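You operate a simulated robot arm through the tools that you are given. There is no shell and no other tool. Be economical: measure what you need, move in short steps, check, and stop when the job is done.

You run a simulated two-armed robot. Do the job below in one go: nothing can be reset, and whatever is moved stays where it is left.

JOB
Wipe up the spill on the far end of the right table with the blue rag and put it back.

It is judged by the outcome, as a careful person would: the job done as asked, and still so three seconds after it is handed in. It fails if anything else is knocked over, pushed out of place, dropped, spilled or broken.

ROBOT AND FRAMES
Two 7-joint arms with two-finger parallel grippers on one trunk, on a base that drives. Base frame: it is fixed to the floor where the robot stands at the start and does not move with it; the origin is under the middle of the robot, x ahead of it, y to its left, z up; the surface under the hand at the start is at about z = 880. Readings come in mm, rad, newtons and seconds.
The left shoulder is at the start at [70, 134, 1151], the right one opposite. With the tool pointing down near the work surface each hand reaches from about 200 to 660 mm from the robot's upright axis, wherever it stands, measured 20 degrees to its own side. Payload 1.57 kg a hand.
The tool frame of a hand sits at the grasp point between the pads (the TCP): z along the fingers, y along the line on which they close. The tips reach 30 mm beyond it. The gripper opens to 80 mm. The fingers are 17 mm wide and 12 mm thick; the gripper's body (40 by 82 mm) begins 80 mm behind the TCP.
Orientation is told as [roll, pitch, yaw] about the base's x, y, z axes, in that order, counted from this pose: with the fingers straight down and closing along the base's y, the tool's x points along the base's -x, its y along +y and its z along -z.

CONTROLS
- The arms move only by the tool send_rows. It takes "left_moves", "right_moves" or both (then of equal length, played together; a hand with none holds still); each is a list of rows, each a list of 7 numbers: the turn, a rotation vector about the tool's x, y, z in units of 180 degrees (1.0 is 180 degrees), then the shift along the tool's x, y, z in units of 250 mm (1.0 is 250 mm), then the gripper command, from -1 (shut) to 1 (fully open), values between in proportion. In form: [[ax, ay, az, tx, ty, tz, claw], ...]. A call has 1 to 10 rows; each row is the pose to reach, as a shift and turn from the pose commanded when the call began, along the tool's axes at that moment. A call with a number of a shift or a turn outside -1 to 1 is refused whole. Each row takes 0.2 s and may step no farther than 50 mm and 0.15 rad from the row before; otherwise, or with a gripper value out of range, the whole call is refused. A pose out of reach is approached as far as the arm can. The call stops where the force on the tool passes 40 N (or 10 N more than at its start, if that is more) or the arm is blocked; 0.2 s more then pass. The fingers move at their own pace (about 153 mm/s each) and stop on an object; they squeeze with about 42 N. The grip force told is the motor's: it shows also when the fingers shut on nothing. Time passes only in rows, and 0.2 s behind the last, so rows that repeat a pose let the fingers close. It gives the time, the measured TCP pose, the force on the tool (base axes), the opening and the grip force at its end, in the units of the frame above (readings bear some noise), with the torque about the TCP (base axes, N m) and any sound that the robot's microphone picked up.
- Cameras (640 x 400 px; columns grow to the right, rows downward): "scene" is now at [135.5, 5.9, 1373.5]; the picture's right is [0.05, -1.00, 0.00], its down [-0.62, -0.03, -0.78] and it looks along [0.78, 0.04, -0.63] (base axes); focal length 263 px, centre (320, 200). "left" rides on the left gripper at [72, 7, -122] in its tool frame; the picture's right is [-0.09, 1.00, 0.00], its down [-0.84, -0.08, -0.54] and it looks along [-0.54, -0.05, 0.84] (tool axes); focal length 238 px, centre (320, 200). "right" rides on the right gripper at [72, -7, -122] in its tool frame; the picture's right is [0.09, 1.00, 0.00], its down [-0.84, 0.08, -0.54] and it looks along [-0.54, 0.05, 0.84] (tool axes); focal length 238 px, centre (320, 200). There is no depth. A picture from a camera that has moved, and an enlarged one, comes with that camera's place and axes in the base frame and with its lens.
- snapshot(camera): a new picture of that camera. The clock stands still meanwhile.
- slide_trunk(by): slides the trunk up (or, below 0, down) by that many mm; the arms and the scene camera ride with it, the base frame stays. It gives what a move gives, with no picture.
- base_move(legs): drives the robot by 1 to 6 legs, each [ahead, left, turn to the left] in mm, mm and rad, along the robot's own axes; the way and the turn of a leg run together, so that a leg with both is an arc; at most 1500 mm and 3.142 rad a leg. The arms and the cameras ride along, it lands a little off, and it stops where it bumps. It gives what a move gives.
- aim_head(pan, tilt): turns the head with the scene camera to pan (to the left, within 1.501 rad either way) and tilt (down, from -0.506 to 1.204), counted from straight ahead of the robot. It gives what a move gives.
- zoom(camera, box): a new picture of the part [left, top, right, bottom] of that camera's present view, enlarged. The clock stands still meanwhile.
- job_done(): hands the job in; it is judged then, once.

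Go step by step. Nothing tells you exact positions but the pictures and the camera data: compare them with the known pose of the tool, close in by small moves and look again before you grip or let go. The budget is 120 turns and 100 pictures, counting those below and the enlarged ones. Unless the task says otherwise, let go and move clear before handing in.

The tools are called by a JSON object that holds its "method" and its "body". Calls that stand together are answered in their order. send_rows: Moves the arms, as the interface text tells. Its arguments: {"type":"object","properties":{"left_moves":{"type":"array","items":{"type":"array","items":{"type":"number"}}},"right_moves":{"type":"array","items":{"type":"array","items":{"type":"number"}}}},"required":[]} The other tools are called the same way: slide_trunk (by) slides the trunk up or down; base_move (legs) drives the base; aim_head (pan, tilt) turns the head that bears the scene camera; snapshot (camera) takes a picture; zoom (camera, box) takes an enlarged picture of a part of a camera's view; job_done () hands the job in.

At the start:

```text
time_s: 0.0
left_tool_pos: [407.3, 225.0, 1145.0]
left_orientation: [0.0, 0.001, 0.0]
left_ft_force: [-0.8, -0.3, 0.0]
left_torque: [-0.02, 0.03, 0.03]
left_gripper_width: 79.8
left_gripper_force: 0.1
right_tool_pos: [433.0, -130.3, 1168.8]
right_orientation: [0.0, 0.001, -0.002]
right_ft_force: [-0.3, 0.2, -0.7]
right_torque: [-0.03, 0.01, 0.01]
right_gripper_width: 80.0
right_gripper_force: 0.2
trunk travel left (down, up): [-725.0, 215.0]
robot x, y, heading: [-0.1, 0.5, -0.0]
head pan, tilt: [0.054, 0.675]
```

scene: 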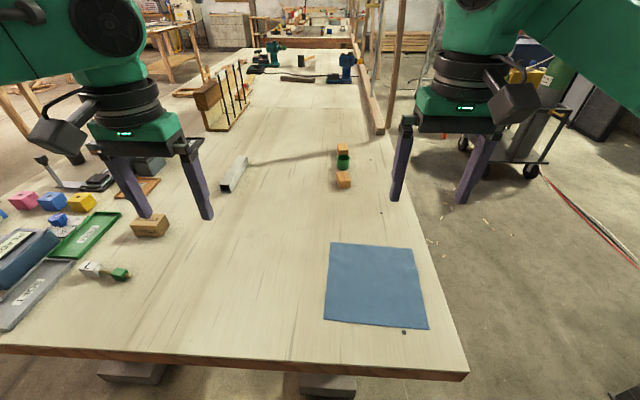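
right: 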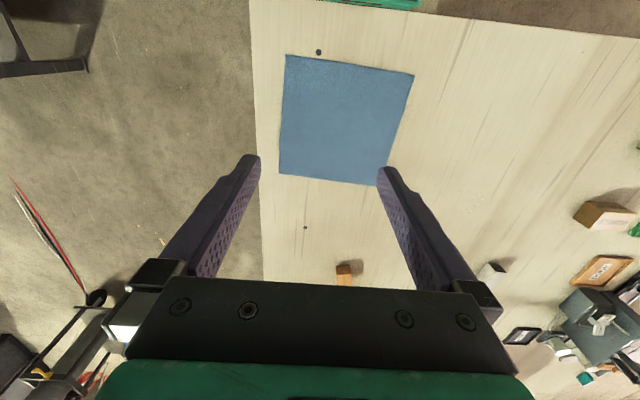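
left: 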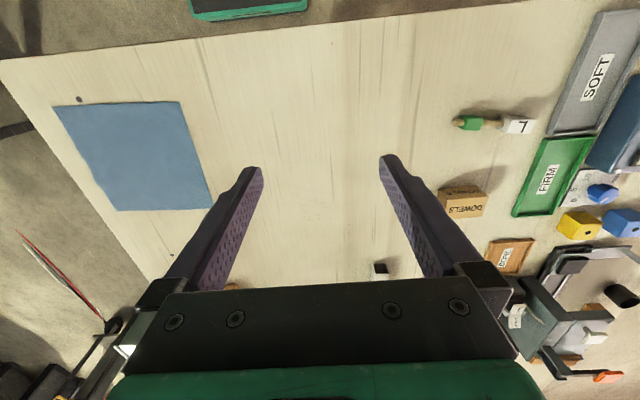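

I see a workbench in front with a blue rag at its near right. I don't know yet which table is "the right table" or where the spill is, so I'll look around first.

{"method": "aim_head", "body": {"pan": -0.9, "tilt": 0.4}}

{"method": "snapshot", "body": {"camera": "scene"}}

{"method": "aim_head", "body": {"pan": 0.9, "tilt": 0.4}}

{"method": "snapshot", "body": {"camera": "scene"}}

{"method": "aim_head", "body": {"pan": 0.0, "tilt": 0.3}}

{"method": "snapshot", "body": {"camera": "scene"}}

```text
time_s: 1.2
left_tool_pos: [407.7, 225.5, 1145.1]
left_orientation: [0.001, 0.0, 0.001]
left_ft_force: [-0.8, 0.3, 0.4]
left_torque: [0.01, 0.02, 0.01]
left_gripper_width: 80.0
left_gripper_force: 0.0
right_tool_pos: [433.7, -130.6, 1168.7]
right_orientation: [0.0, 0.001, -0.002]
right_ft_force: [-0.3, -0.3, -0.5]
right_torque: [0.01, 0.01, -0.03]
right_gripper_width: 80.1
right_gripper_force: 0.1
trunk travel left (down, up): [-725.0, 215.0]
robot x, y, heading: [-1.6, 3.7, -0.004]
head pan, tilt: [-0.901, 0.4]
```

```text
96 pictures are left
camera scene: at [107.4, -71.3, 1398.3], right [-0.78, -0.62, 0.0], down [-0.24, 0.3, -0.92], along [0.57, -0.72, -0.39], focal length 263 px, centre (320, 200)
```

scene: 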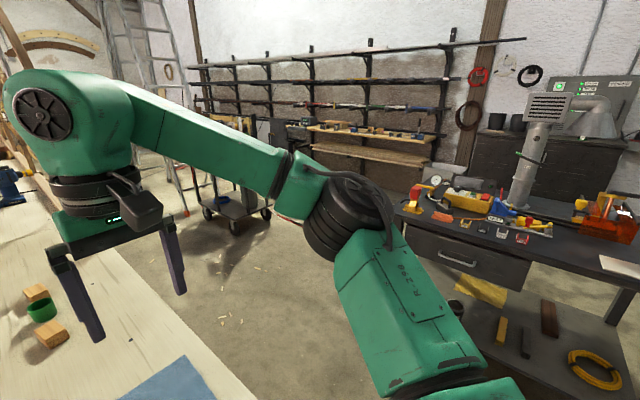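

```text
time_s: 3.0
left_tool_pos: [406.8, 225.8, 1144.6]
left_orientation: [0.0, -0.001, -0.001]
left_ft_force: [-0.9, 0.0, 0.0]
left_torque: [0.0, 0.03, -0.02]
left_gripper_width: 79.9
left_gripper_force: 0.1
right_tool_pos: [433.2, -129.1, 1169.8]
right_orientation: [-0.001, -0.001, -0.002]
right_ft_force: [0.8, -0.4, -0.3]
right_torque: [0.01, -0.02, 0.03]
right_gripper_width: 80.2
right_gripper_force: 0.1
trunk travel left (down, up): [-725.0, 215.0]
robot x, y, heading: [-2.9, -0.4, 0.002]
head pan, tilt: [0.901, 0.4]
```

```text
95 pictures are left
camera scene: at [107.3, 73.8, 1398.3], right [0.78, -0.62, 0.0], down [-0.24, -0.3, -0.92], along [0.57, 0.72, -0.39], focal length 263 px, centre (320, 200)
```

scene: 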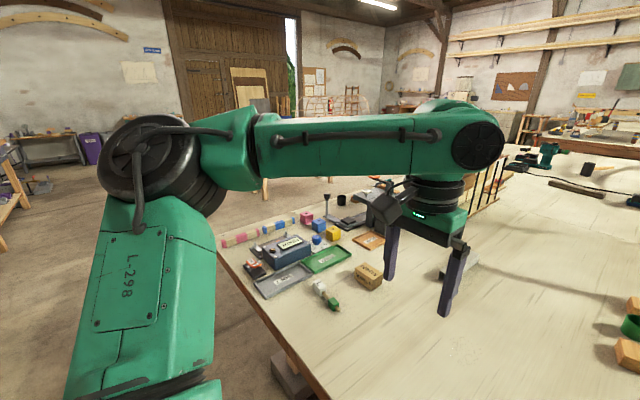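

```text
time_s: 4.2
left_tool_pos: [406.2, 226.2, 1145.2]
left_orientation: [0.001, 0.0, 0.0]
left_ft_force: [0.6, 0.4, 0.3]
left_torque: [0.02, -0.02, -0.01]
left_gripper_width: 80.2
left_gripper_force: 0.1
right_tool_pos: [433.1, -130.2, 1170.1]
right_orientation: [0.001, -0.001, -0.001]
right_ft_force: [0.3, 0.2, -1.3]
right_torque: [-0.02, -0.04, 0.02]
right_gripper_width: 80.4
right_gripper_force: 0.1
trunk travel left (down, up): [-725.0, 215.0]
robot x, y, heading: [0.6, 3.1, -0.005]
head pan, tilt: [0.0, 0.3]
```

```text
94 pictures are left
camera scene: at [143.1, 1.3, 1407.6], right [0.0, -1.0, 0.0], down [-0.3, 0.0, -0.96], along [0.96, 0.0, -0.3], focal length 263 px, centre (320, 200)
```

scene: 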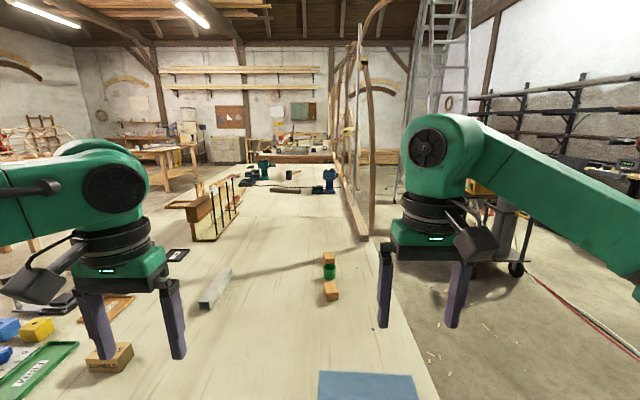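

There's a dark bench on the right with a paper or light item at its near edge. I'll look further right and zoom in.

{"method": "aim_head", "body": {"pan": -1.5, "tilt": 0.4}}

{"method": "snapshot", "body": {"camera": "scene"}}

{"method": "zoom", "body": {"camera": "scene", "box": [160, 100, 480, 300]}}

{"method": "aim_head", "body": {"pan": 1.5, "tilt": 0.4}}

{"method": "snapshot", "body": {"camera": "scene"}}

```text
time_s: 5.8
left_tool_pos: [406.2, 226.1, 1145.8]
left_orientation: [-0.002, 0.0, 0.001]
left_ft_force: [-0.2, -0.7, -0.1]
left_torque: [-0.04, 0.02, 0.01]
left_gripper_width: 80.1
left_gripper_force: 0.1
right_tool_pos: [432.9, -129.7, 1169.9]
right_orientation: [-0.001, 0.0, -0.001]
right_ft_force: [0.0, -0.6, 0.3]
right_torque: [0.01, 0.01, 0.01]
right_gripper_width: 79.9
right_gripper_force: 0.0
trunk travel left (down, up): [-725.0, 215.0]
robot x, y, heading: [3.6, -0.5, -0.005]
head pan, tilt: [-1.499, 0.4]
```

```text
93 pictures are left
camera scene: at [56.4, -91.2, 1398.3], right [-1.0, -0.07, 0.0], down [-0.03, 0.39, -0.92], along [0.07, -0.92, -0.39], focal length 263 px, centre (320, 200)
```

scene: 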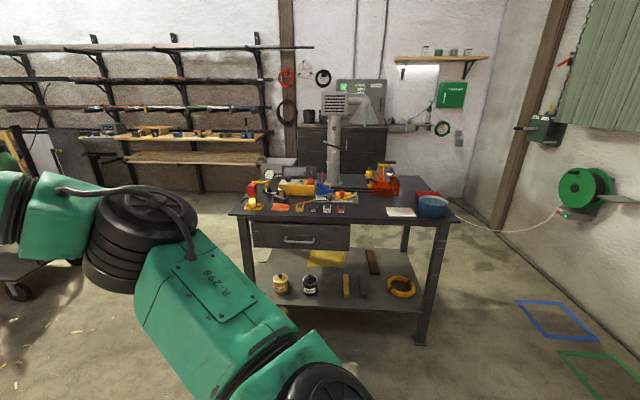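

```text
2.00 times, centred on (320, 200) of scene
camera zoom: at [56.4, -91.2, 1398.3], right [-1.0, -0.07, 0.0], down [-0.03, 0.39, -0.92], along [0.07, -0.92, -0.39], focal length 526 px, centre (320, 200)
```

zoom: 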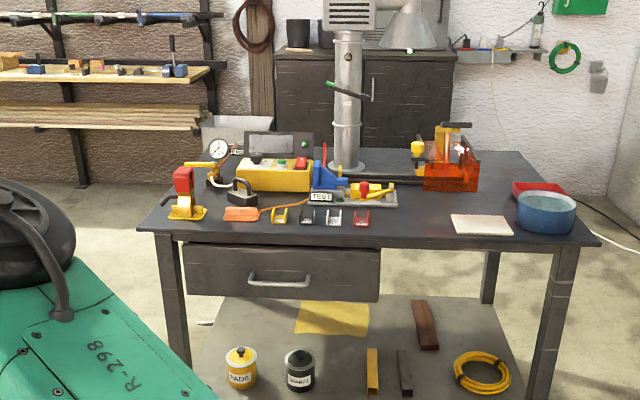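

```text
time_s: 8.4
left_tool_pos: [405.5, 225.7, 1145.2]
left_orientation: [0.001, -0.001, -0.001]
left_ft_force: [-0.2, 0.1, 0.6]
left_torque: [0.01, -0.01, 0.02]
left_gripper_width: 80.1
left_gripper_force: 0.1
right_tool_pos: [433.5, -130.3, 1169.8]
right_orientation: [-0.001, 0.0, -0.002]
right_ft_force: [0.2, -0.2, 0.3]
right_torque: [-0.04, 0.01, 0.0]
right_gripper_width: 80.0
right_gripper_force: 0.1
trunk travel left (down, up): [-725.0, 215.0]
robot x, y, heading: [2.5, 2.8, -0.002]
head pan, tilt: [1.499, 0.4]
```

```text
91 pictures are left
camera scene: at [56.4, 93.6, 1398.3], right [1.0, -0.07, 0.0], down [-0.03, -0.39, -0.92], along [0.07, 0.92, -0.39], focal length 263 px, centre (320, 200)
```

scene: 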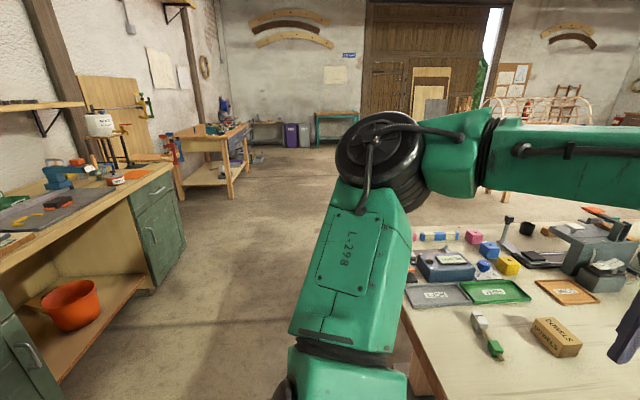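

The right-hand dark bench looks like the "right table". I take the rag to be about 200×200 mm, centred near (480, -90, 880). I'll aim the head at it and bring the right hand over it.

{"method": "aim_head", "body": {"pan": -0.2, "tilt": 0.9}}

{"method": "send_rows", "body": {"right_moves": [[0, 0, 0, -0.04, 0.04, 0.17, 1], [0, 0, 0, -0.09, 0.08, 0.34, 1], [0, 0, 0, -0.14, 0.12, 0.51, 1], [0, 0, 0, -0.19, 0.16, 0.66, 1]]}}

{"method": "snapshot", "body": {"camera": "right"}}

{"method": "snapshot", "body": {"camera": "scene"}}

```text
time_s: 10.2
left_tool_pos: [407.3, 225.5, 1145.1]
left_orientation: [-0.002, -0.001, 0.0]
left_ft_force: [-0.2, -0.6, 0.1]
left_torque: [-0.02, 0.0, 0.01]
left_gripper_width: 79.8
left_gripper_force: 0.0
right_tool_pos: [433.5, -130.6, 1170.5]
right_orientation: [0.0, -0.001, -0.001]
right_ft_force: [-0.3, 0.0, -0.4]
right_torque: [0.04, -0.01, -0.02]
right_gripper_width: 79.9
right_gripper_force: 0.1
trunk travel left (down, up): [-725.0, 215.0]
robot x, y, heading: [-0.7, -1.1, 0.001]
head pan, tilt: [-0.201, 0.901]
```

```text
time_s: 11.2
left_tool_pos: [408.1, 225.3, 1145.4]
left_orientation: [0.0, 0.003, 0.001]
left_ft_force: [0.7, 0.6, -0.1]
left_torque: [-0.02, 0.01, 0.01]
left_gripper_width: 80.0
left_gripper_force: 0.0
right_tool_pos: [482.3, -89.4, 1004.1]
right_orientation: [0.001, 0.0, -0.003]
right_ft_force: [-0.5, 0.6, -0.3]
right_torque: [0.02, 0.02, 0.02]
right_gripper_width: 80.0
right_gripper_force: 0.0
trunk travel left (down, up): [-725.0, 215.0]
robot x, y, heading: [0.0, 2.8, -0.005]
head pan, tilt: [-0.201, 0.901]
```

```text
90 pictures are left
camera right: at [410.1, -96.4, 1125.8], right [-0.09, 1.0, 0.0], down [0.84, 0.08, 0.54], along [0.54, 0.05, -0.84], focal length 238 px, centre (320, 200)
```

right: 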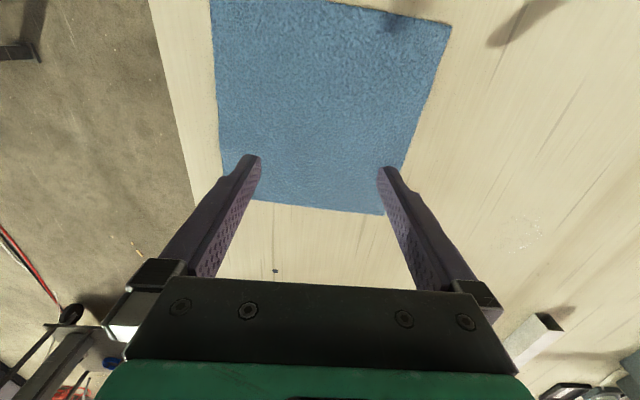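

```text
89 pictures are left
camera scene: at [125.1, -13.5, 1355.2], right [-0.2, -0.98, 0.0], down [-0.77, 0.16, -0.62], along [0.61, -0.12, -0.78], focal length 263 px, centre (320, 200)
```

scene: 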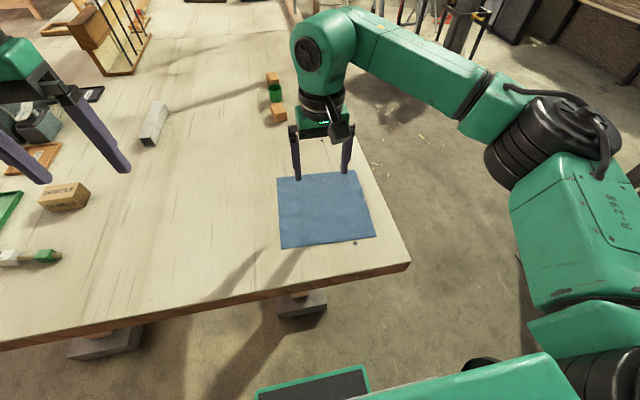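

The rag spans x 380–583 and y -195–8. I'll lower the open fingers onto its centre, watching the force.

{"method": "send_rows", "body": {"right_moves": [[0, 0, 0, 0, 0, 0.16, 0.5], [0, 0, 0, 0, 0, 0.28, 0.3], [0, 0, 0, 0, 0, 0.34, 0.2], [0, 0, 0, 0, 0, 0.36, 0.2]]}}

{"method": "snapshot", "body": {"camera": "right"}}

```text
time_s: 12.2
left_tool_pos: [407.6, 226.3, 1145.5]
left_orientation: [0.001, 0.0, -0.001]
left_ft_force: [-0.6, -0.2, 0.2]
left_torque: [-0.02, 0.02, 0.0]
left_gripper_width: 79.8
left_gripper_force: 0.0
right_tool_pos: [480.1, -90.9, 913.9]
right_orientation: [0.0, 0.0, -0.002]
right_ft_force: [-0.3, 0.8, -1.0]
right_torque: [0.01, -0.03, -0.02]
right_gripper_width: 47.8
right_gripper_force: 0.2
trunk travel left (down, up): [-725.0, 215.0]
robot x, y, heading: [3.5, 1.6, 0.004]
head pan, tilt: [-0.201, 0.901]
```

```text
88 pictures are left
camera right: at [408.7, -96.4, 1036.7], right [-0.09, 1.0, 0.0], down [0.84, 0.08, 0.54], along [0.54, 0.05, -0.84], focal length 238 px, centre (320, 200)
```

right: 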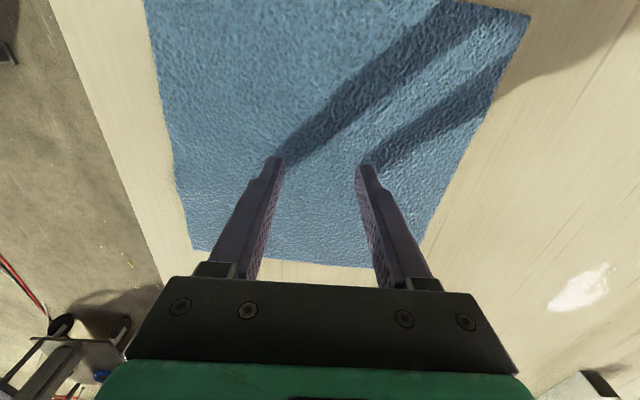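

The fingers are about 4 mm above the rag. There's also a glossy patch on this front table near (600, 195), which I'll check later. Now I'll touch down and pinch.

{"method": "send_rows", "body": {"right_moves": [[0, 0, 0, 0, 0, 0.01, 0.2], [0, 0, 0, 0, 0, 0.018, 0.2], [0, 0, 0, 0, 0, 0.02, -0.3], [0, 0, 0, 0, 0, 0.02, -1], [0, 0, 0, 0, 0, 0.02, -1]]}}

{"method": "snapshot", "body": {"camera": "right"}}

```text
time_s: 13.4
left_tool_pos: [405.4, 225.7, 1145.7]
left_orientation: [0.002, -0.001, 0.001]
left_ft_force: [0.0, 0.2, 0.0]
left_torque: [0.03, -0.03, 0.02]
left_gripper_width: 80.0
left_gripper_force: 0.2
right_tool_pos: [479.9, -90.0, 911.1]
right_orientation: [0.002, 0.001, -0.001]
right_ft_force: [0.9, -0.6, 10.9]
right_torque: [0.03, -0.06, 0.03]
right_gripper_width: 5.7
right_gripper_force: 25.3
trunk travel left (down, up): [-725.0, 215.0]
robot x, y, heading: [-0.4, -1.4, -0.001]
head pan, tilt: [-0.201, 0.901]
```

```text
87 pictures are left
camera right: at [407.6, -96.1, 1033.2], right [-0.09, 1.0, 0.0], down [0.84, 0.08, 0.54], along [0.54, 0.05, -0.84], focal length 238 px, centre (320, 200)
```

right: 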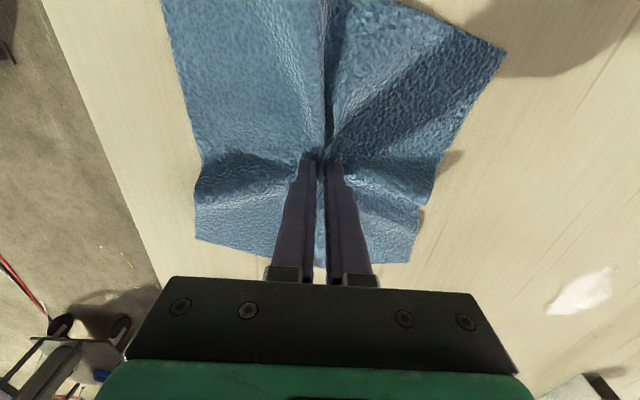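

The fold is pinched, with 5.7 mm of cloth between the pads. Now I'll lift it.

{"method": "send_rows", "body": {"right_moves": [[0, 0, 0, 0, 0, -0.1, -1], [0, 0, 0, 0, 0, -0.28, -1], [0, 0, 0, 0, 0, -0.46, -1], [0, 0, 0, 0, 0, -0.64, -1], [0, 0, 0, 0, 0, -0.8, -1]]}}

{"method": "snapshot", "body": {"camera": "right"}}

{"method": "snapshot", "body": {"camera": "scene"}}

{"method": "snapshot", "body": {"camera": "left"}}

```text
time_s: 14.6
left_tool_pos: [406.5, 227.0, 1144.9]
left_orientation: [0.0, -0.001, 0.002]
left_ft_force: [-0.2, -0.6, 0.4]
left_torque: [-0.02, -0.03, -0.01]
left_gripper_width: 79.9
left_gripper_force: 0.0
right_tool_pos: [479.0, -89.3, 1111.6]
right_orientation: [-0.002, 0.0, -0.001]
right_ft_force: [-0.7, 0.1, -0.1]
right_torque: [-0.02, 0.01, -0.01]
right_gripper_width: 2.3
right_gripper_force: 23.7
trunk travel left (down, up): [-725.0, 215.0]
robot x, y, heading: [-0.1, -3.4, -0.004]
head pan, tilt: [-0.201, 0.901]
```

```text
86 pictures are left
camera right: at [407.5, -96.6, 1233.1], right [-0.09, 1.0, 0.0], down [0.84, 0.08, 0.54], along [0.54, 0.05, -0.84], focal length 238 px, centre (320, 200)
```

right: 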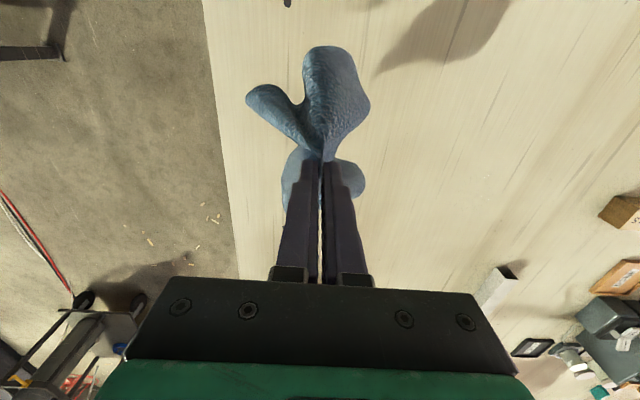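

```text
85 pictures are left
camera scene: at [122.8, -13.2, 1355.4], right [-0.2, -0.98, 0.0], down [-0.77, 0.16, -0.62], along [0.61, -0.12, -0.78], focal length 263 px, centre (320, 200)
```

scene: 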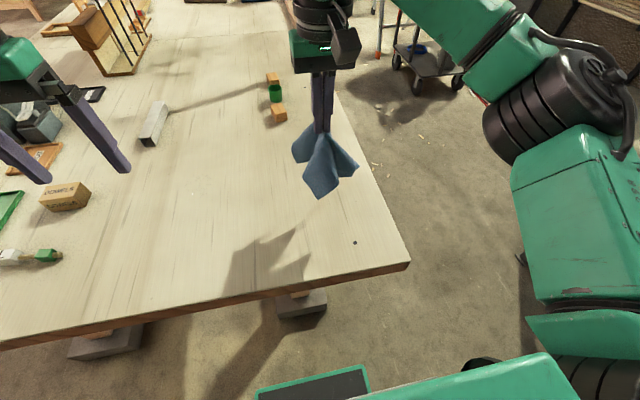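

```text
84 pictures are left
camera left: at [333.2, 233.0, 1266.7], right [0.09, 1.0, 0.0], down [0.84, -0.08, 0.54], along [0.54, -0.05, -0.84], focal length 238 px, centre (320, 200)
```

left: 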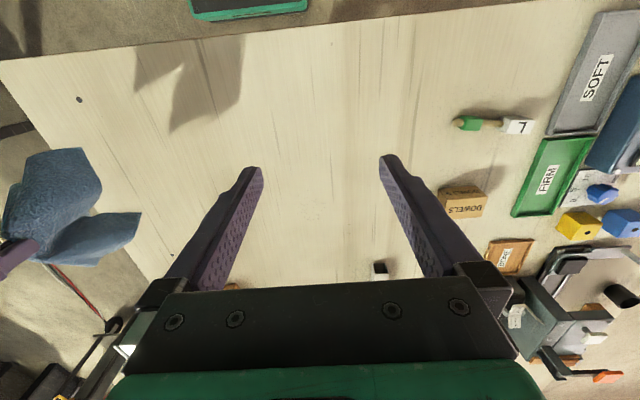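

The rag hangs well from the right hand. I'll back off diagonally, turn to face the dark bench on the right, and inspect it from there.

{"method": "base_move", "body": {"legs": [[-150, -200, 0], [0, 0, -1.571]]}}

{"method": "aim_head", "body": {"pan": 0.0, "tilt": 0.6}}

{"method": "snapshot", "body": {"camera": "scene"}}

```text
time_s: 20.2
left_tool_pos: [69.5, -608.8, 1145.7]
left_orientation: [0.0, -0.002, -1.58]
left_ft_force: [-0.1, 0.3, -0.4]
left_torque: [0.01, 0.0, 0.01]
left_gripper_width: 80.0
left_gripper_force: 0.0
right_tool_pos: [-247.6, -680.2, 1109.7]
right_orientation: [0.0, 0.0, -1.581]
right_ft_force: [0.1, -0.2, 0.5]
right_torque: [-0.01, -0.03, 0.03]
right_gripper_width: 2.1
right_gripper_force: 24.1
trunk travel left (down, up): [-725.0, 215.0]
robot x, y, heading: [-153.0, -200.2, -1.582]
head pan, tilt: [-0.201, 0.901]
```

```text
time_s: 21.0
left_tool_pos: [70.4, -609.7, 1144.9]
left_orientation: [0.0, 0.0, -1.58]
left_ft_force: [-0.2, 0.2, -0.1]
left_torque: [-0.01, 0.0, -0.02]
left_gripper_width: 80.0
left_gripper_force: 0.1
right_tool_pos: [-247.1, -680.2, 1110.7]
right_orientation: [-0.001, 0.0, -1.58]
right_ft_force: [0.3, 0.4, 0.7]
right_torque: [0.02, 0.03, 0.03]
right_gripper_width: 2.0
right_gripper_force: 23.5
trunk travel left (down, up): [-725.0, 215.0]
robot x, y, heading: [-153.7, -198.3, -1.582]
head pan, tilt: [0.0, 0.6]
```

```text
83 pictures are left
camera scene: at [-154.1, -337.5, 1380.0], right [-1.0, 0.01, 0.0], down [0.01, 0.57, -0.82], along [-0.01, -0.82, -0.57], focal length 263 px, centre (320, 200)
```

scene: 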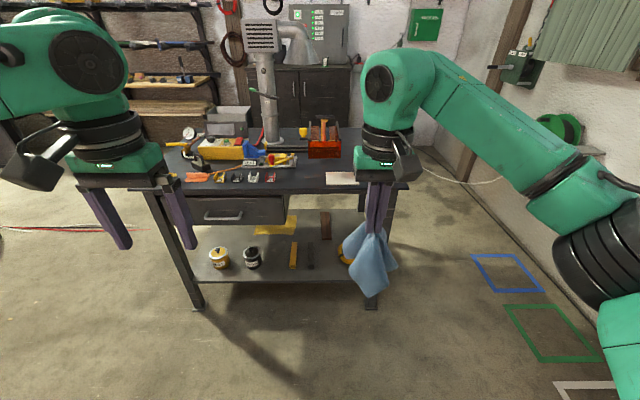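

No spill is visible yet from here. I'll raise the trunk and drive closer to see the bench top from above.

{"method": "slide_trunk", "body": {"by": 210}}

{"method": "base_move", "body": {"legs": [[300, 0, 0.01]]}}

{"method": "aim_head", "body": {"pan": 0.0, "tilt": 0.7}}

{"method": "snapshot", "body": {"camera": "scene"}}

{"method": "snapshot", "body": {"camera": "left"}}

{"method": "snapshot", "body": {"camera": "right"}}

```text
time_s: 23.3
left_tool_pos: [69.5, -609.3, 1355.1]
left_orientation: [-0.001, 0.0, -1.58]
left_ft_force: [0.1, -0.3, 0.3]
left_torque: [0.01, 0.04, -0.02]
left_gripper_width: 79.9
left_gripper_force: 0.0
right_tool_pos: [-246.7, -680.0, 1320.1]
right_orientation: [-0.001, 0.0, -1.583]
right_ft_force: [0.9, -0.2, -0.2]
right_torque: [0.0, 0.0, -0.01]
right_gripper_width: 2.4
right_gripper_force: 24.3
trunk travel left (down, up): [-935.0, 5.0]
robot x, y, heading: [-150.1, -202.7, -1.58]
head pan, tilt: [0.0, 0.6]
```

```text
time_s: 25.3
left_tool_pos: [73.4, -901.5, 1356.1]
left_orientation: [-0.001, -0.003, -1.568]
left_ft_force: [1.1, -0.2, 0.2]
left_torque: [-0.02, 0.03, 0.0]
left_gripper_width: 80.0
left_gripper_force: 0.0
right_tool_pos: [-244.9, -976.1, 1321.7]
right_orientation: [-0.001, -0.002, -1.573]
right_ft_force: [0.9, 0.1, 0.2]
right_torque: [-0.06, 0.0, 0.06]
right_gripper_width: 2.2
right_gripper_force: 23.5
trunk travel left (down, up): [-935.0, 5.0]
robot x, y, heading: [-155.5, -501.4, -1.575]
head pan, tilt: [0.0, 0.6]
```

```text
time_s: 26.0
left_tool_pos: [72.4, -902.8, 1355.2]
left_orientation: [0.001, -0.001, -1.569]
left_ft_force: [-0.3, -0.2, 0.7]
left_torque: [-0.05, 0.02, -0.03]
left_gripper_width: 80.0
left_gripper_force: 0.0
right_tool_pos: [-243.7, -977.1, 1320.7]
right_orientation: [0.002, -0.001, -1.57]
right_ft_force: [0.1, -0.5, 0.1]
right_torque: [-0.02, 0.03, 0.02]
right_gripper_width: 2.2
right_gripper_force: 24.0
trunk travel left (down, up): [-935.0, 5.0]
robot x, y, heading: [-155.8, -500.8, -1.57]
head pan, tilt: [0.0, 0.7]
```

```text
82 pictures are left
camera scene: at [-154.0, -630.8, 1581.7], right [-1.0, 0.0, 0.0], down [0.0, 0.64, -0.77], along [0.0, -0.77, -0.64], focal length 263 px, centre (320, 200)
```

scene: 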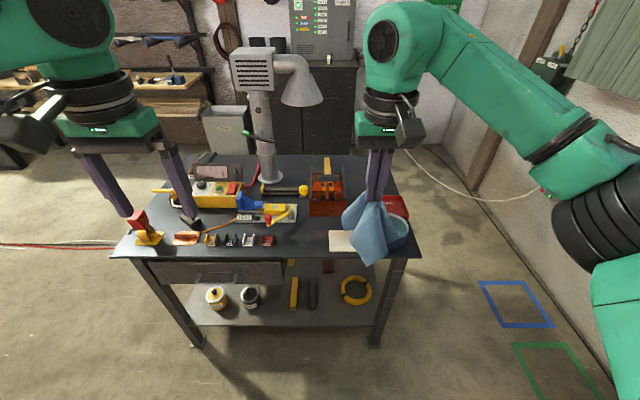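

```text
81 pictures are left
camera left: at [78.1, -831.6, 1477.1], right [1.0, -0.09, 0.0], down [-0.08, -0.84, 0.54], along [-0.05, -0.54, -0.84], focal length 238 px, centre (320, 200)
```

left: 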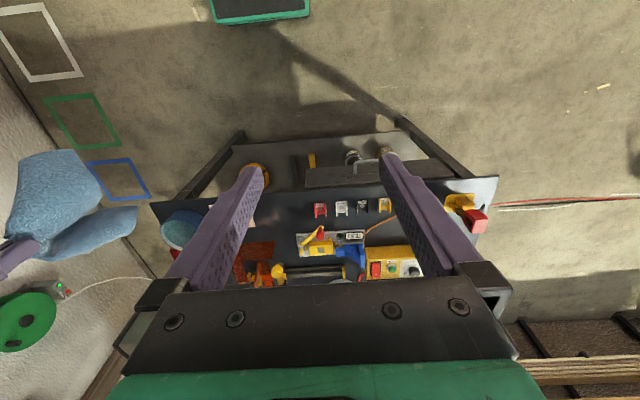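

```text
80 pictures are left
camera right: at [-250.6, -905.0, 1442.8], right [1.0, 0.09, 0.0], down [0.08, -0.84, 0.54], along [0.05, -0.54, -0.84], focal length 238 px, centre (320, 200)
```

right: 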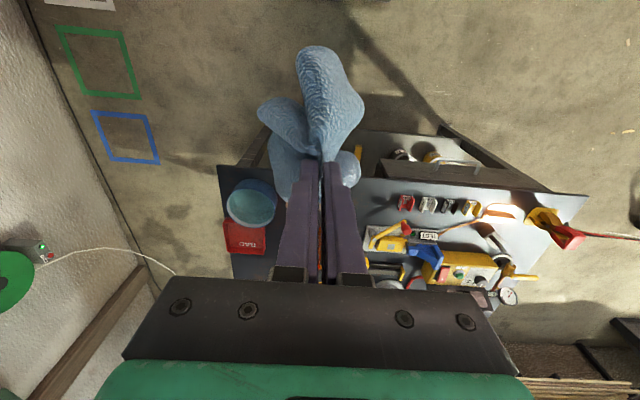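

I can't see an obvious puddle on this bench yet. I'll check its left end closely and look at the rest of the room, especially behind my start pose.

{"method": "zoom", "body": {"camera": "scene", "box": [110, 140, 270, 270]}}

{"method": "zoom", "body": {"camera": "scene", "box": [260, 140, 420, 270]}}

{"method": "aim_head", "body": {"pan": -1.5, "tilt": 0.3}}

{"method": "snapshot", "body": {"camera": "scene"}}

{"method": "aim_head", "body": {"pan": 1.5, "tilt": 0.3}}

{"method": "snapshot", "body": {"camera": "scene"}}

```text
3.08 times, centred on (190, 205) of scene
camera zoom: at [-154.0, -630.8, 1581.7], right [-1.0, 0.0, 0.0], down [0.0, 0.64, -0.77], along [0.0, -0.77, -0.64], focal length 808 px, centre (720, 185)
```

zoom: 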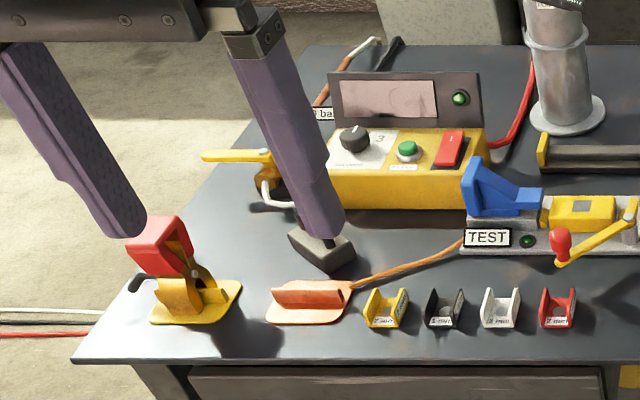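

```text
3.08 times, centred on (340, 205) of scene
camera zoom: at [-154.0, -630.8, 1581.7], right [-1.0, 0.0, 0.0], down [0.0, 0.64, -0.77], along [0.0, -0.77, -0.64], focal length 808 px, centre (258, 185)
```

zoom: 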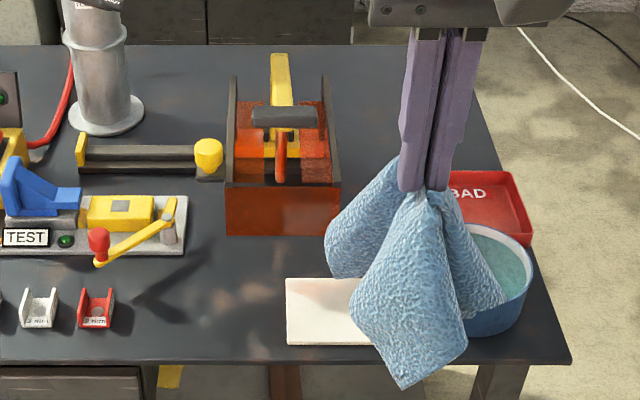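

```text
time_s: 27.6
left_tool_pos: [71.7, -904.0, 1355.6]
left_orientation: [0.001, 0.001, -1.568]
left_ft_force: [-0.5, 0.6, 0.0]
left_torque: [-0.01, -0.03, -0.02]
left_gripper_width: 79.8
left_gripper_force: 0.0
right_tool_pos: [-245.6, -978.1, 1320.5]
right_orientation: [0.001, -0.002, -1.571]
right_ft_force: [-0.3, -0.5, -0.3]
right_torque: [0.0, -0.03, 0.04]
right_gripper_width: 2.2
right_gripper_force: 23.6
trunk travel left (down, up): [-935.0, 5.0]
robot x, y, heading: [-152.1, -499.9, -1.573]
head pan, tilt: [-1.499, 0.3]
```

```text
77 pictures are left
camera scene: at [-247.2, -554.4, 1617.6], right [-0.07, 1.0, 0.0], down [0.3, 0.02, -0.96], along [-0.95, -0.07, -0.3], focal length 263 px, centre (320, 200)
```

scene: 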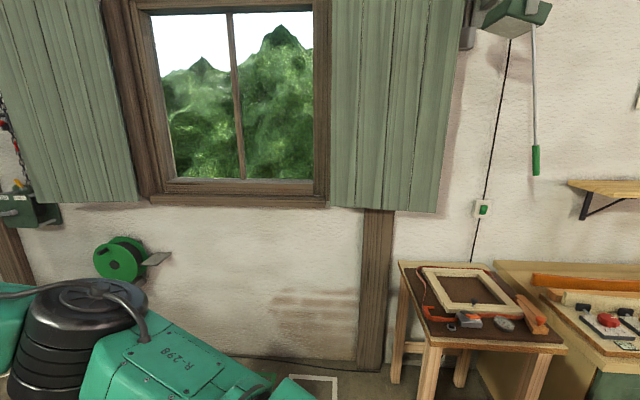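

```text
time_s: 30.2
left_tool_pos: [71.7, -904.0, 1355.0]
left_orientation: [0.0, 0.0, -1.569]
left_ft_force: [0.2, 0.4, 0.0]
left_torque: [0.01, 0.0, 0.0]
left_gripper_width: 79.9
left_gripper_force: 0.1
right_tool_pos: [-244.0, -978.9, 1319.8]
right_orientation: [0.0, -0.001, -1.575]
right_ft_force: [0.1, 0.4, 0.4]
right_torque: [-0.01, 0.02, 0.01]
right_gripper_width: 2.2
right_gripper_force: 24.3
trunk travel left (down, up): [-935.0, 5.0]
robot x, y, heading: [-156.9, -500.9, -1.571]
head pan, tilt: [1.499, 0.3]
```

```text
76 pictures are left
camera scene: at [-60.9, -554.1, 1617.6], right [-0.07, -1.0, 0.0], down [-0.29, 0.02, -0.96], along [0.95, -0.07, -0.3], focal length 263 px, centre (320, 200)
```

scene: 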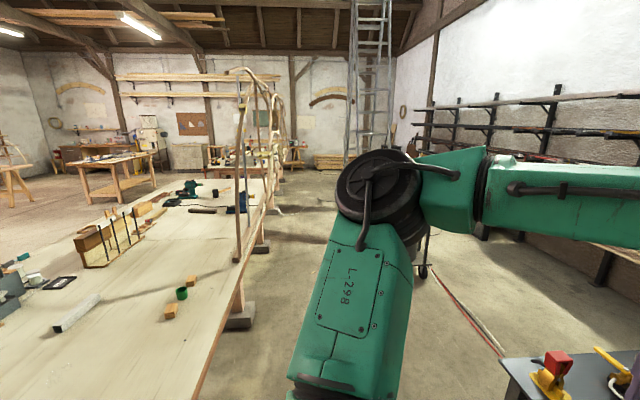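

The bench top works out at z≈815, x from -515 to 600, near edge y≈-1235. I'll pull both hands back so they don't block the view, then look at it closely.

{"method": "send_rows", "body": {"right_moves": [[0, 0, 0, 0.18, 0, 0, -1], [0, 0, 0, 0.36, 0, 0, -1], [0, 0, 0, 0.54, 0, 0, -1], [0, 0, 0, 0.7, -0.1, 0, -1], [0, 0, 0, 0.8, -0.25, 0, -1]], "left_moves": [[0, 0, 0, 0.1, 0.1, 0, 1], [0, 0, 0, 0.2, 0.2, 0, 1], [0, 0, 0, 0.3, 0.3, 0, 1], [0, 0, 0, 0.4, 0.4, 0, 1], [0, 0, 0, 0.5, 0.5, 0, 1]]}}

{"method": "aim_head", "body": {"pan": 0.0, "tilt": 0.7}}

{"method": "snapshot", "body": {"camera": "scene"}}

{"method": "zoom", "body": {"camera": "scene", "box": [260, 140, 430, 270]}}

{"method": "zoom", "body": {"camera": "scene", "box": [110, 140, 280, 270]}}

```text
time_s: 31.4
left_tool_pos: [194.3, -774.8, 1357.2]
left_orientation: [0.003, -0.003, -1.571]
left_ft_force: [-0.1, 0.4, -0.6]
left_torque: [-0.05, -0.04, -0.03]
left_gripper_width: 79.9
left_gripper_force: 0.0
right_tool_pos: [-308.7, -773.0, 1322.9]
right_orientation: [0.004, -0.004, -1.571]
right_ft_force: [-0.7, 0.8, -0.6]
right_torque: [-0.04, -0.02, 0.0]
right_gripper_width: 2.1
right_gripper_force: 23.6
trunk travel left (down, up): [-935.0, 5.0]
robot x, y, heading: [-152.7, -496.4, -1.572]
head pan, tilt: [1.499, 0.3]
```

```text
time_s: 33.0
left_tool_pos: [197.3, -779.9, 1354.1]
left_orientation: [-0.001, 0.0, -1.569]
left_ft_force: [-0.8, -0.7, -0.2]
left_torque: [-0.04, 0.0, 0.03]
left_gripper_width: 79.9
left_gripper_force: 0.0
right_tool_pos: [-305.3, -777.6, 1320.4]
right_orientation: [0.001, 0.0, -1.572]
right_ft_force: [-0.3, 0.3, -0.8]
right_torque: [-0.01, -0.02, 0.01]
right_gripper_width: 2.5
right_gripper_force: 23.5
trunk travel left (down, up): [-935.0, 5.0]
robot x, y, heading: [-154.0, -501.2, -1.571]
head pan, tilt: [0.0, 0.7]
```

```text
75 pictures are left
camera scene: at [-153.7, -632.6, 1581.4], right [-1.0, 0.0, 0.0], down [0.0, 0.64, -0.76], along [0.0, -0.76, -0.64], focal length 263 px, centre (320, 200)
```

scene: 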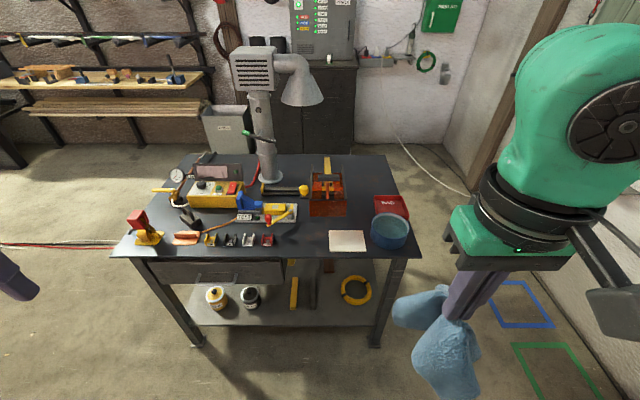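

```text
3.08 times, centred on (345, 205) of scene
camera zoom: at [-153.7, -632.6, 1581.4], right [-1.0, 0.0, 0.0], down [0.0, 0.64, -0.76], along [0.0, -0.76, -0.64], focal length 808 px, centre (243, 185)
```

zoom: 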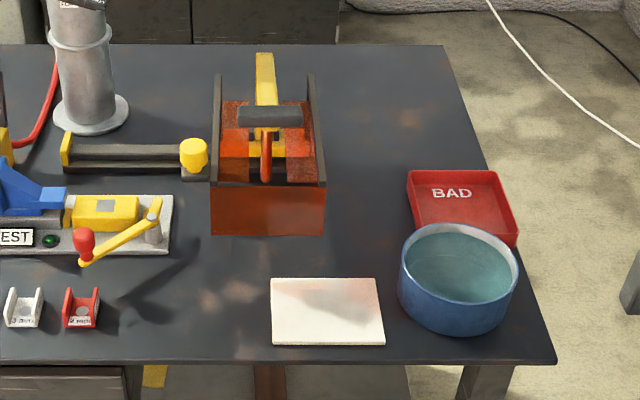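

```text
3.08 times, centred on (195, 205) of scene
camera zoom: at [-153.7, -632.6, 1581.4], right [-1.0, 0.0, 0.0], down [0.0, 0.64, -0.76], along [0.0, -0.76, -0.64], focal length 808 px, centre (705, 185)
```

zoom: 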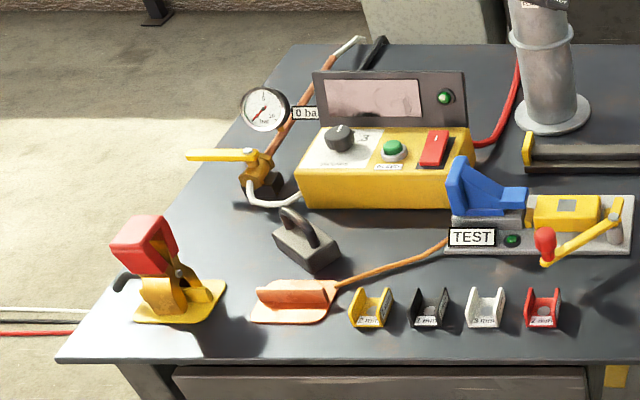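

The dark bench looks dry. I'll check the long table's whole surface, including its far end, from here.

{"method": "aim_head", "body": {"pan": 1.5, "tilt": 0.4}}

{"method": "zoom", "body": {"camera": "scene", "box": [100, 120, 300, 245]}}

{"method": "zoom", "body": {"camera": "scene", "box": [0, 200, 320, 400]}}

```text
time_s: 34.6
left_tool_pos: [197.7, -779.6, 1355.1]
left_orientation: [0.001, 0.0, -1.57]
left_ft_force: [0.0, 0.0, -0.2]
left_torque: [0.02, 0.0, 0.02]
left_gripper_width: 80.2
left_gripper_force: 0.1
right_tool_pos: [-306.0, -777.3, 1321.8]
right_orientation: [0.0, 0.0, -1.572]
right_ft_force: [0.7, 0.5, -1.1]
right_torque: [0.0, -0.02, 0.05]
right_gripper_width: 1.9
right_gripper_force: 23.9
trunk travel left (down, up): [-935.0, 5.0]
robot x, y, heading: [-153.6, -496.7, -1.566]
head pan, tilt: [1.499, 0.4]
```

```text
3.20 times, centred on (200, 182) of scene
camera zoom: at [-61.6, -554.0, 1608.3], right [-0.07, -1.0, 0.0], down [-0.39, 0.03, -0.92], along [0.92, -0.07, -0.39], focal length 841 px, centre (704, 256)
```

zoom: 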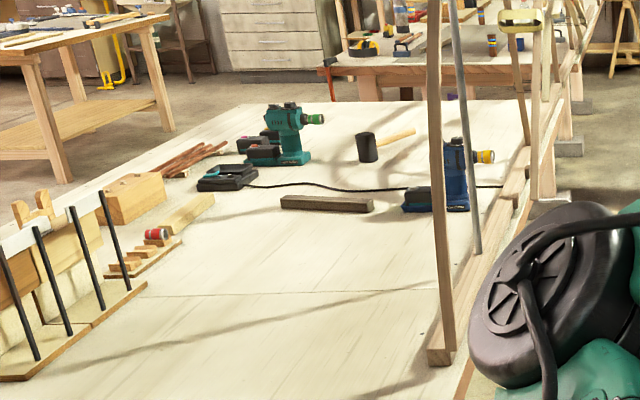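

```text
2.00 times, centred on (160, 300) of scene
camera zoom: at [-61.6, -554.0, 1608.3], right [-0.07, -1.0, 0.0], down [-0.39, 0.03, -0.92], along [0.92, -0.07, -0.39], focal length 526 px, centre (640, 0)
```

zoom: 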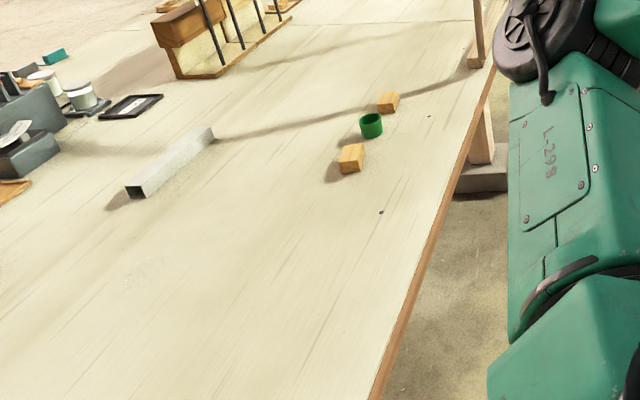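

Only the patch on the front table shows so far, and it stands out best at low viewing angles. I'll lower the trunk for a low view across the dark bench in case a clear puddle is hiding there.

{"method": "slide_trunk", "body": {"by": -480}}

{"method": "aim_head", "body": {"pan": 0.0, "tilt": 0.35}}

{"method": "snapshot", "body": {"camera": "scene"}}

{"method": "zoom", "body": {"camera": "scene", "box": [80, 130, 300, 268]}}

{"method": "zoom", "body": {"camera": "scene", "box": [240, 130, 460, 268]}}

```text
refused: -480 is not a number from -400 to 400
```

```text
time_s: 36.2
left_tool_pos: [196.6, -780.1, 1354.8]
left_orientation: [0.0, 0.0, -1.569]
left_ft_force: [-0.6, -0.2, -0.1]
left_torque: [0.03, 0.03, 0.03]
left_gripper_width: 80.0
left_gripper_force: 0.1
right_tool_pos: [-305.4, -778.0, 1319.9]
right_orientation: [0.001, 0.0, -1.573]
right_ft_force: [0.4, 0.4, 0.3]
right_torque: [-0.02, -0.03, 0.03]
right_gripper_width: 2.2
right_gripper_force: 23.5
trunk travel left (down, up): [-935.0, 5.0]
robot x, y, heading: [-152.2, -500.1, -1.573]
head pan, tilt: [0.0, 0.351]
```

```text
70 pictures are left
camera scene: at [-153.9, -640.4, 1612.9], right [-1.0, 0.0, 0.0], down [0.0, 0.34, -0.94], along [0.0, -0.94, -0.34], focal length 263 px, centre (320, 200)
```

scene: 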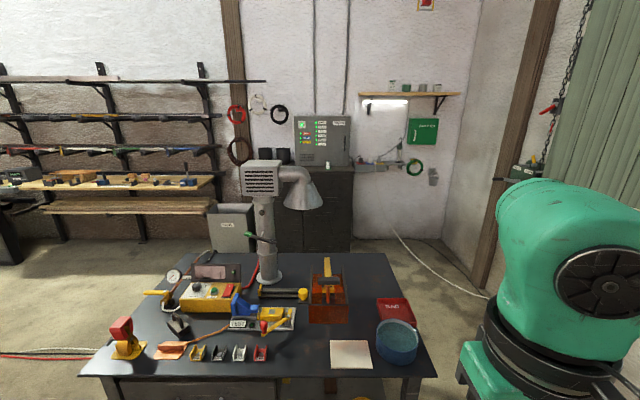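

```text
2.90 times, centred on (190, 199) of scene
camera zoom: at [-153.9, -640.4, 1612.9], right [-1.0, 0.0, 0.0], down [0.0, 0.34, -0.94], along [0.0, -0.94, -0.34], focal length 762 px, centre (697, 203)
```

zoom: 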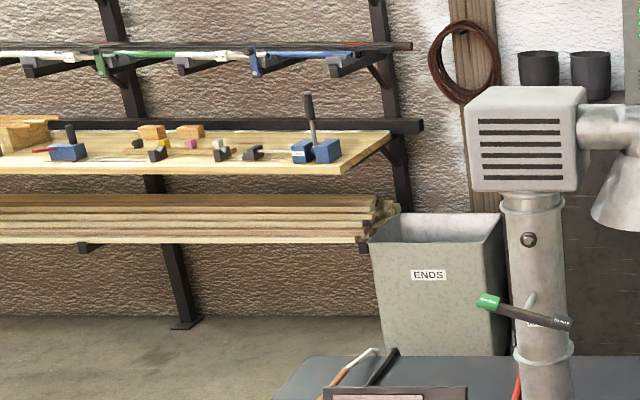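

```text
2.90 times, centred on (350, 199) of scene
camera zoom: at [-153.9, -640.4, 1612.9], right [-1.0, 0.0, 0.0], down [0.0, 0.34, -0.94], along [0.0, -0.94, -0.34], focal length 762 px, centre (233, 203)
```

zoom: 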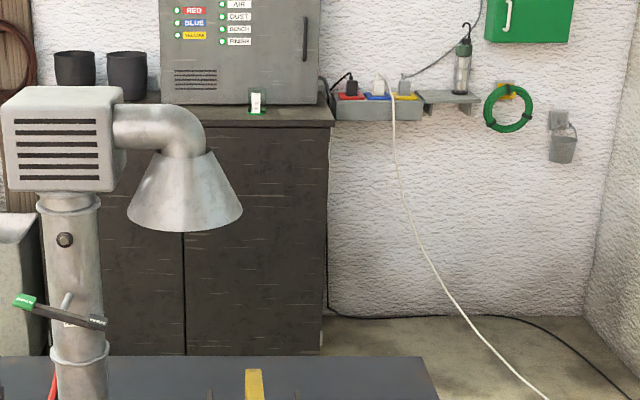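

{"method": "slide_trunk", "body": {"by": -400}}

{"method": "snapshot", "body": {"camera": "scene"}}

```text
time_s: 40.0
left_tool_pos: [198.3, -780.9, 955.8]
left_orientation: [0.0, 0.001, -1.569]
left_ft_force: [0.0, 0.7, -0.6]
left_torque: [0.03, 0.01, -0.02]
left_gripper_width: 80.0
left_gripper_force: 0.1
right_tool_pos: [-305.6, -777.4, 921.0]
right_orientation: [0.0, -0.001, -1.572]
right_ft_force: [0.0, 0.2, 0.1]
right_torque: [-0.04, 0.0, 0.04]
right_gripper_width: 2.2
right_gripper_force: 23.6
trunk travel left (down, up): [-535.0, 405.0]
robot x, y, heading: [-153.3, -499.9, -1.576]
head pan, tilt: [0.0, 0.351]
```

```text
67 pictures are left
camera scene: at [-154.0, -640.3, 1212.9], right [-1.0, 0.0, 0.0], down [0.0, 0.34, -0.94], along [0.0, -0.94, -0.34], focal length 263 px, centre (320, 200)
```

scene: 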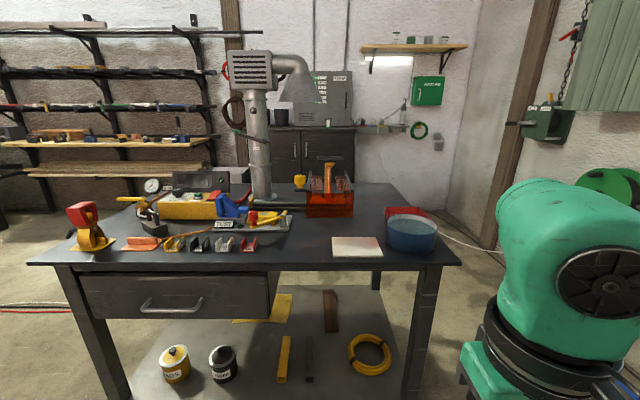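

The dark bench shows no liquid even at a grazing angle. I'll raise up, turn toward the long table and look at its far parts from the aisle.

{"method": "slide_trunk", "body": {"by": 250}}

{"method": "base_move", "body": {"legs": [[0, 0, 1.571], [300, -50, 0]]}}

{"method": "aim_head", "body": {"pan": 0.3, "tilt": 0.25}}

{"method": "snapshot", "body": {"camera": "scene"}}

```text
time_s: 42.6
left_tool_pos: [196.3, -779.8, 1204.8]
left_orientation: [-0.001, 0.0, -1.57]
left_ft_force: [0.2, 0.2, 0.1]
left_torque: [0.01, 0.0, -0.04]
left_gripper_width: 79.7
left_gripper_force: 0.1
right_tool_pos: [-304.8, -776.8, 1170.8]
right_orientation: [-0.001, 0.0, -1.571]
right_ft_force: [-0.5, 0.5, 0.2]
right_torque: [0.03, 0.03, 0.01]
right_gripper_width: 2.2
right_gripper_force: 23.4
trunk travel left (down, up): [-785.0, 155.0]
robot x, y, heading: [-153.3, -499.0, -1.569]
head pan, tilt: [0.0, 0.351]
```

```text
time_s: 48.5
left_tool_pos: [423.8, -192.2, 1206.0]
left_orientation: [0.0, -0.001, 0.009]
left_ft_force: [-0.2, 0.3, 0.9]
left_torque: [0.01, -0.02, 0.01]
left_gripper_width: 80.0
left_gripper_force: 0.0
right_tool_pos: [426.4, -694.6, 1172.1]
right_orientation: [0.0, -0.002, 0.005]
right_ft_force: [-0.3, 0.2, -0.1]
right_torque: [0.03, 0.02, -0.02]
right_gripper_width: 2.2
right_gripper_force: 24.1
trunk travel left (down, up): [-785.0, 155.0]
robot x, y, heading: [143.9, -545.6, 0.008]
head pan, tilt: [0.0, 0.351]
```

```text
time_s: 49.3
left_tool_pos: [427.7, -191.9, 1206.3]
left_orientation: [0.0, -0.001, 0.01]
left_ft_force: [-0.1, 1.1, -0.7]
left_torque: [-0.04, 0.03, 0.04]
left_gripper_width: 79.7
left_gripper_force: 0.1
right_tool_pos: [428.8, -694.6, 1169.7]
right_orientation: [0.0, -0.001, 0.006]
right_ft_force: [-0.3, -1.3, -0.1]
right_torque: [-0.01, 0.02, -0.01]
right_gripper_width: 2.2
right_gripper_force: 24.1
trunk travel left (down, up): [-785.0, 155.0]
robot x, y, heading: [149.6, -549.0, 0.008]
head pan, tilt: [0.3, 0.25]
```

```text
66 pictures are left
camera scene: at [286.6, -515.7, 1472.2], right [0.3, -0.95, 0.0], down [-0.24, -0.07, -0.97], along [0.92, 0.29, -0.25], focal length 263 px, centre (320, 200)
```

scene: 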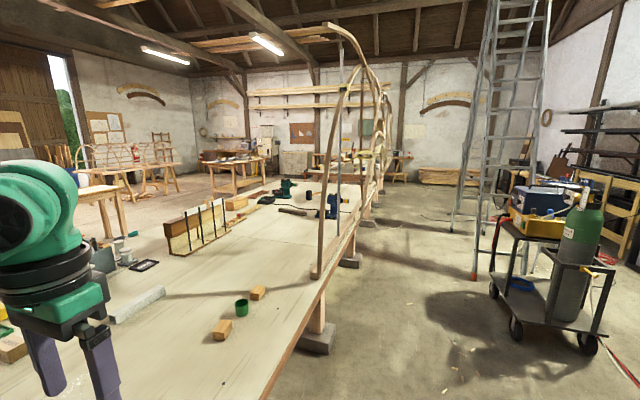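

The room stretches on with more tables ahead. I'll zoom over the long table and beyond.

{"method": "zoom", "body": {"camera": "scene", "box": [200, 130, 400, 255]}}

{"method": "zoom", "body": {"camera": "scene", "box": [0, 220, 288, 400]}}

{"method": "aim_head", "body": {"pan": 1.4, "tilt": 0.35}}

{"method": "snapshot", "body": {"camera": "scene"}}

```text
3.20 times, centred on (300, 192) of scene
camera zoom: at [286.6, -515.7, 1472.2], right [0.3, -0.95, 0.0], down [-0.24, -0.07, -0.97], along [0.92, 0.29, -0.25], focal length 841 px, centre (384, 224)
```

zoom: 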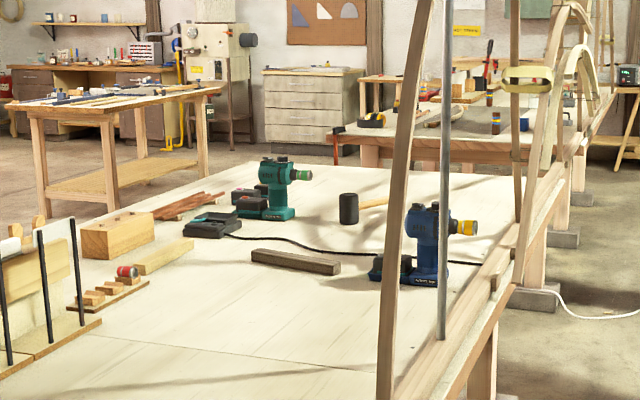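

```text
2.22 times, centred on (144, 310) of scene
camera zoom: at [286.6, -515.7, 1472.2], right [0.3, -0.95, 0.0], down [-0.24, -0.07, -0.97], along [0.92, 0.29, -0.25], focal length 584 px, centre (711, -44)
```

zoom: 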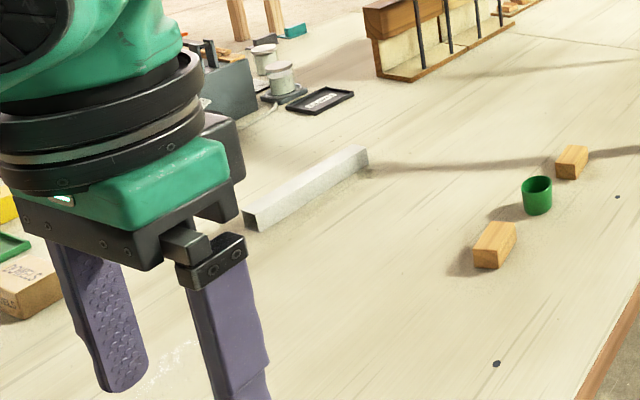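

```text
time_s: 50.6
left_tool_pos: [425.5, -192.0, 1205.3]
left_orientation: [-0.001, -0.002, 0.008]
left_ft_force: [0.1, 0.2, 0.3]
left_torque: [0.0, 0.02, 0.01]
left_gripper_width: 80.0
left_gripper_force: 0.1
right_tool_pos: [427.5, -694.8, 1169.8]
right_orientation: [0.0, 0.002, 0.008]
right_ft_force: [0.3, -0.3, -1.2]
right_torque: [-0.02, 0.0, -0.04]
right_gripper_width: 2.5
right_gripper_force: 23.9
trunk travel left (down, up): [-785.0, 155.0]
robot x, y, heading: [146.7, -545.1, 0.009]
head pan, tilt: [1.4, 0.351]
```

```text
63 pictures are left
camera scene: at [212.1, -452.0, 1462.9], right [0.99, -0.16, 0.0], down [-0.06, -0.34, -0.94], along [0.15, 0.93, -0.34], focal length 263 px, centre (320, 200)
```

scene: 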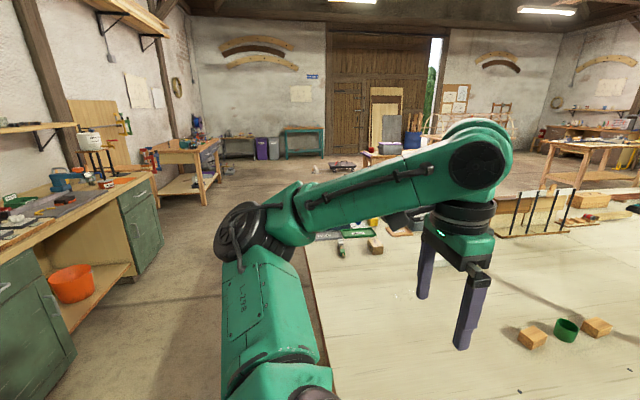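

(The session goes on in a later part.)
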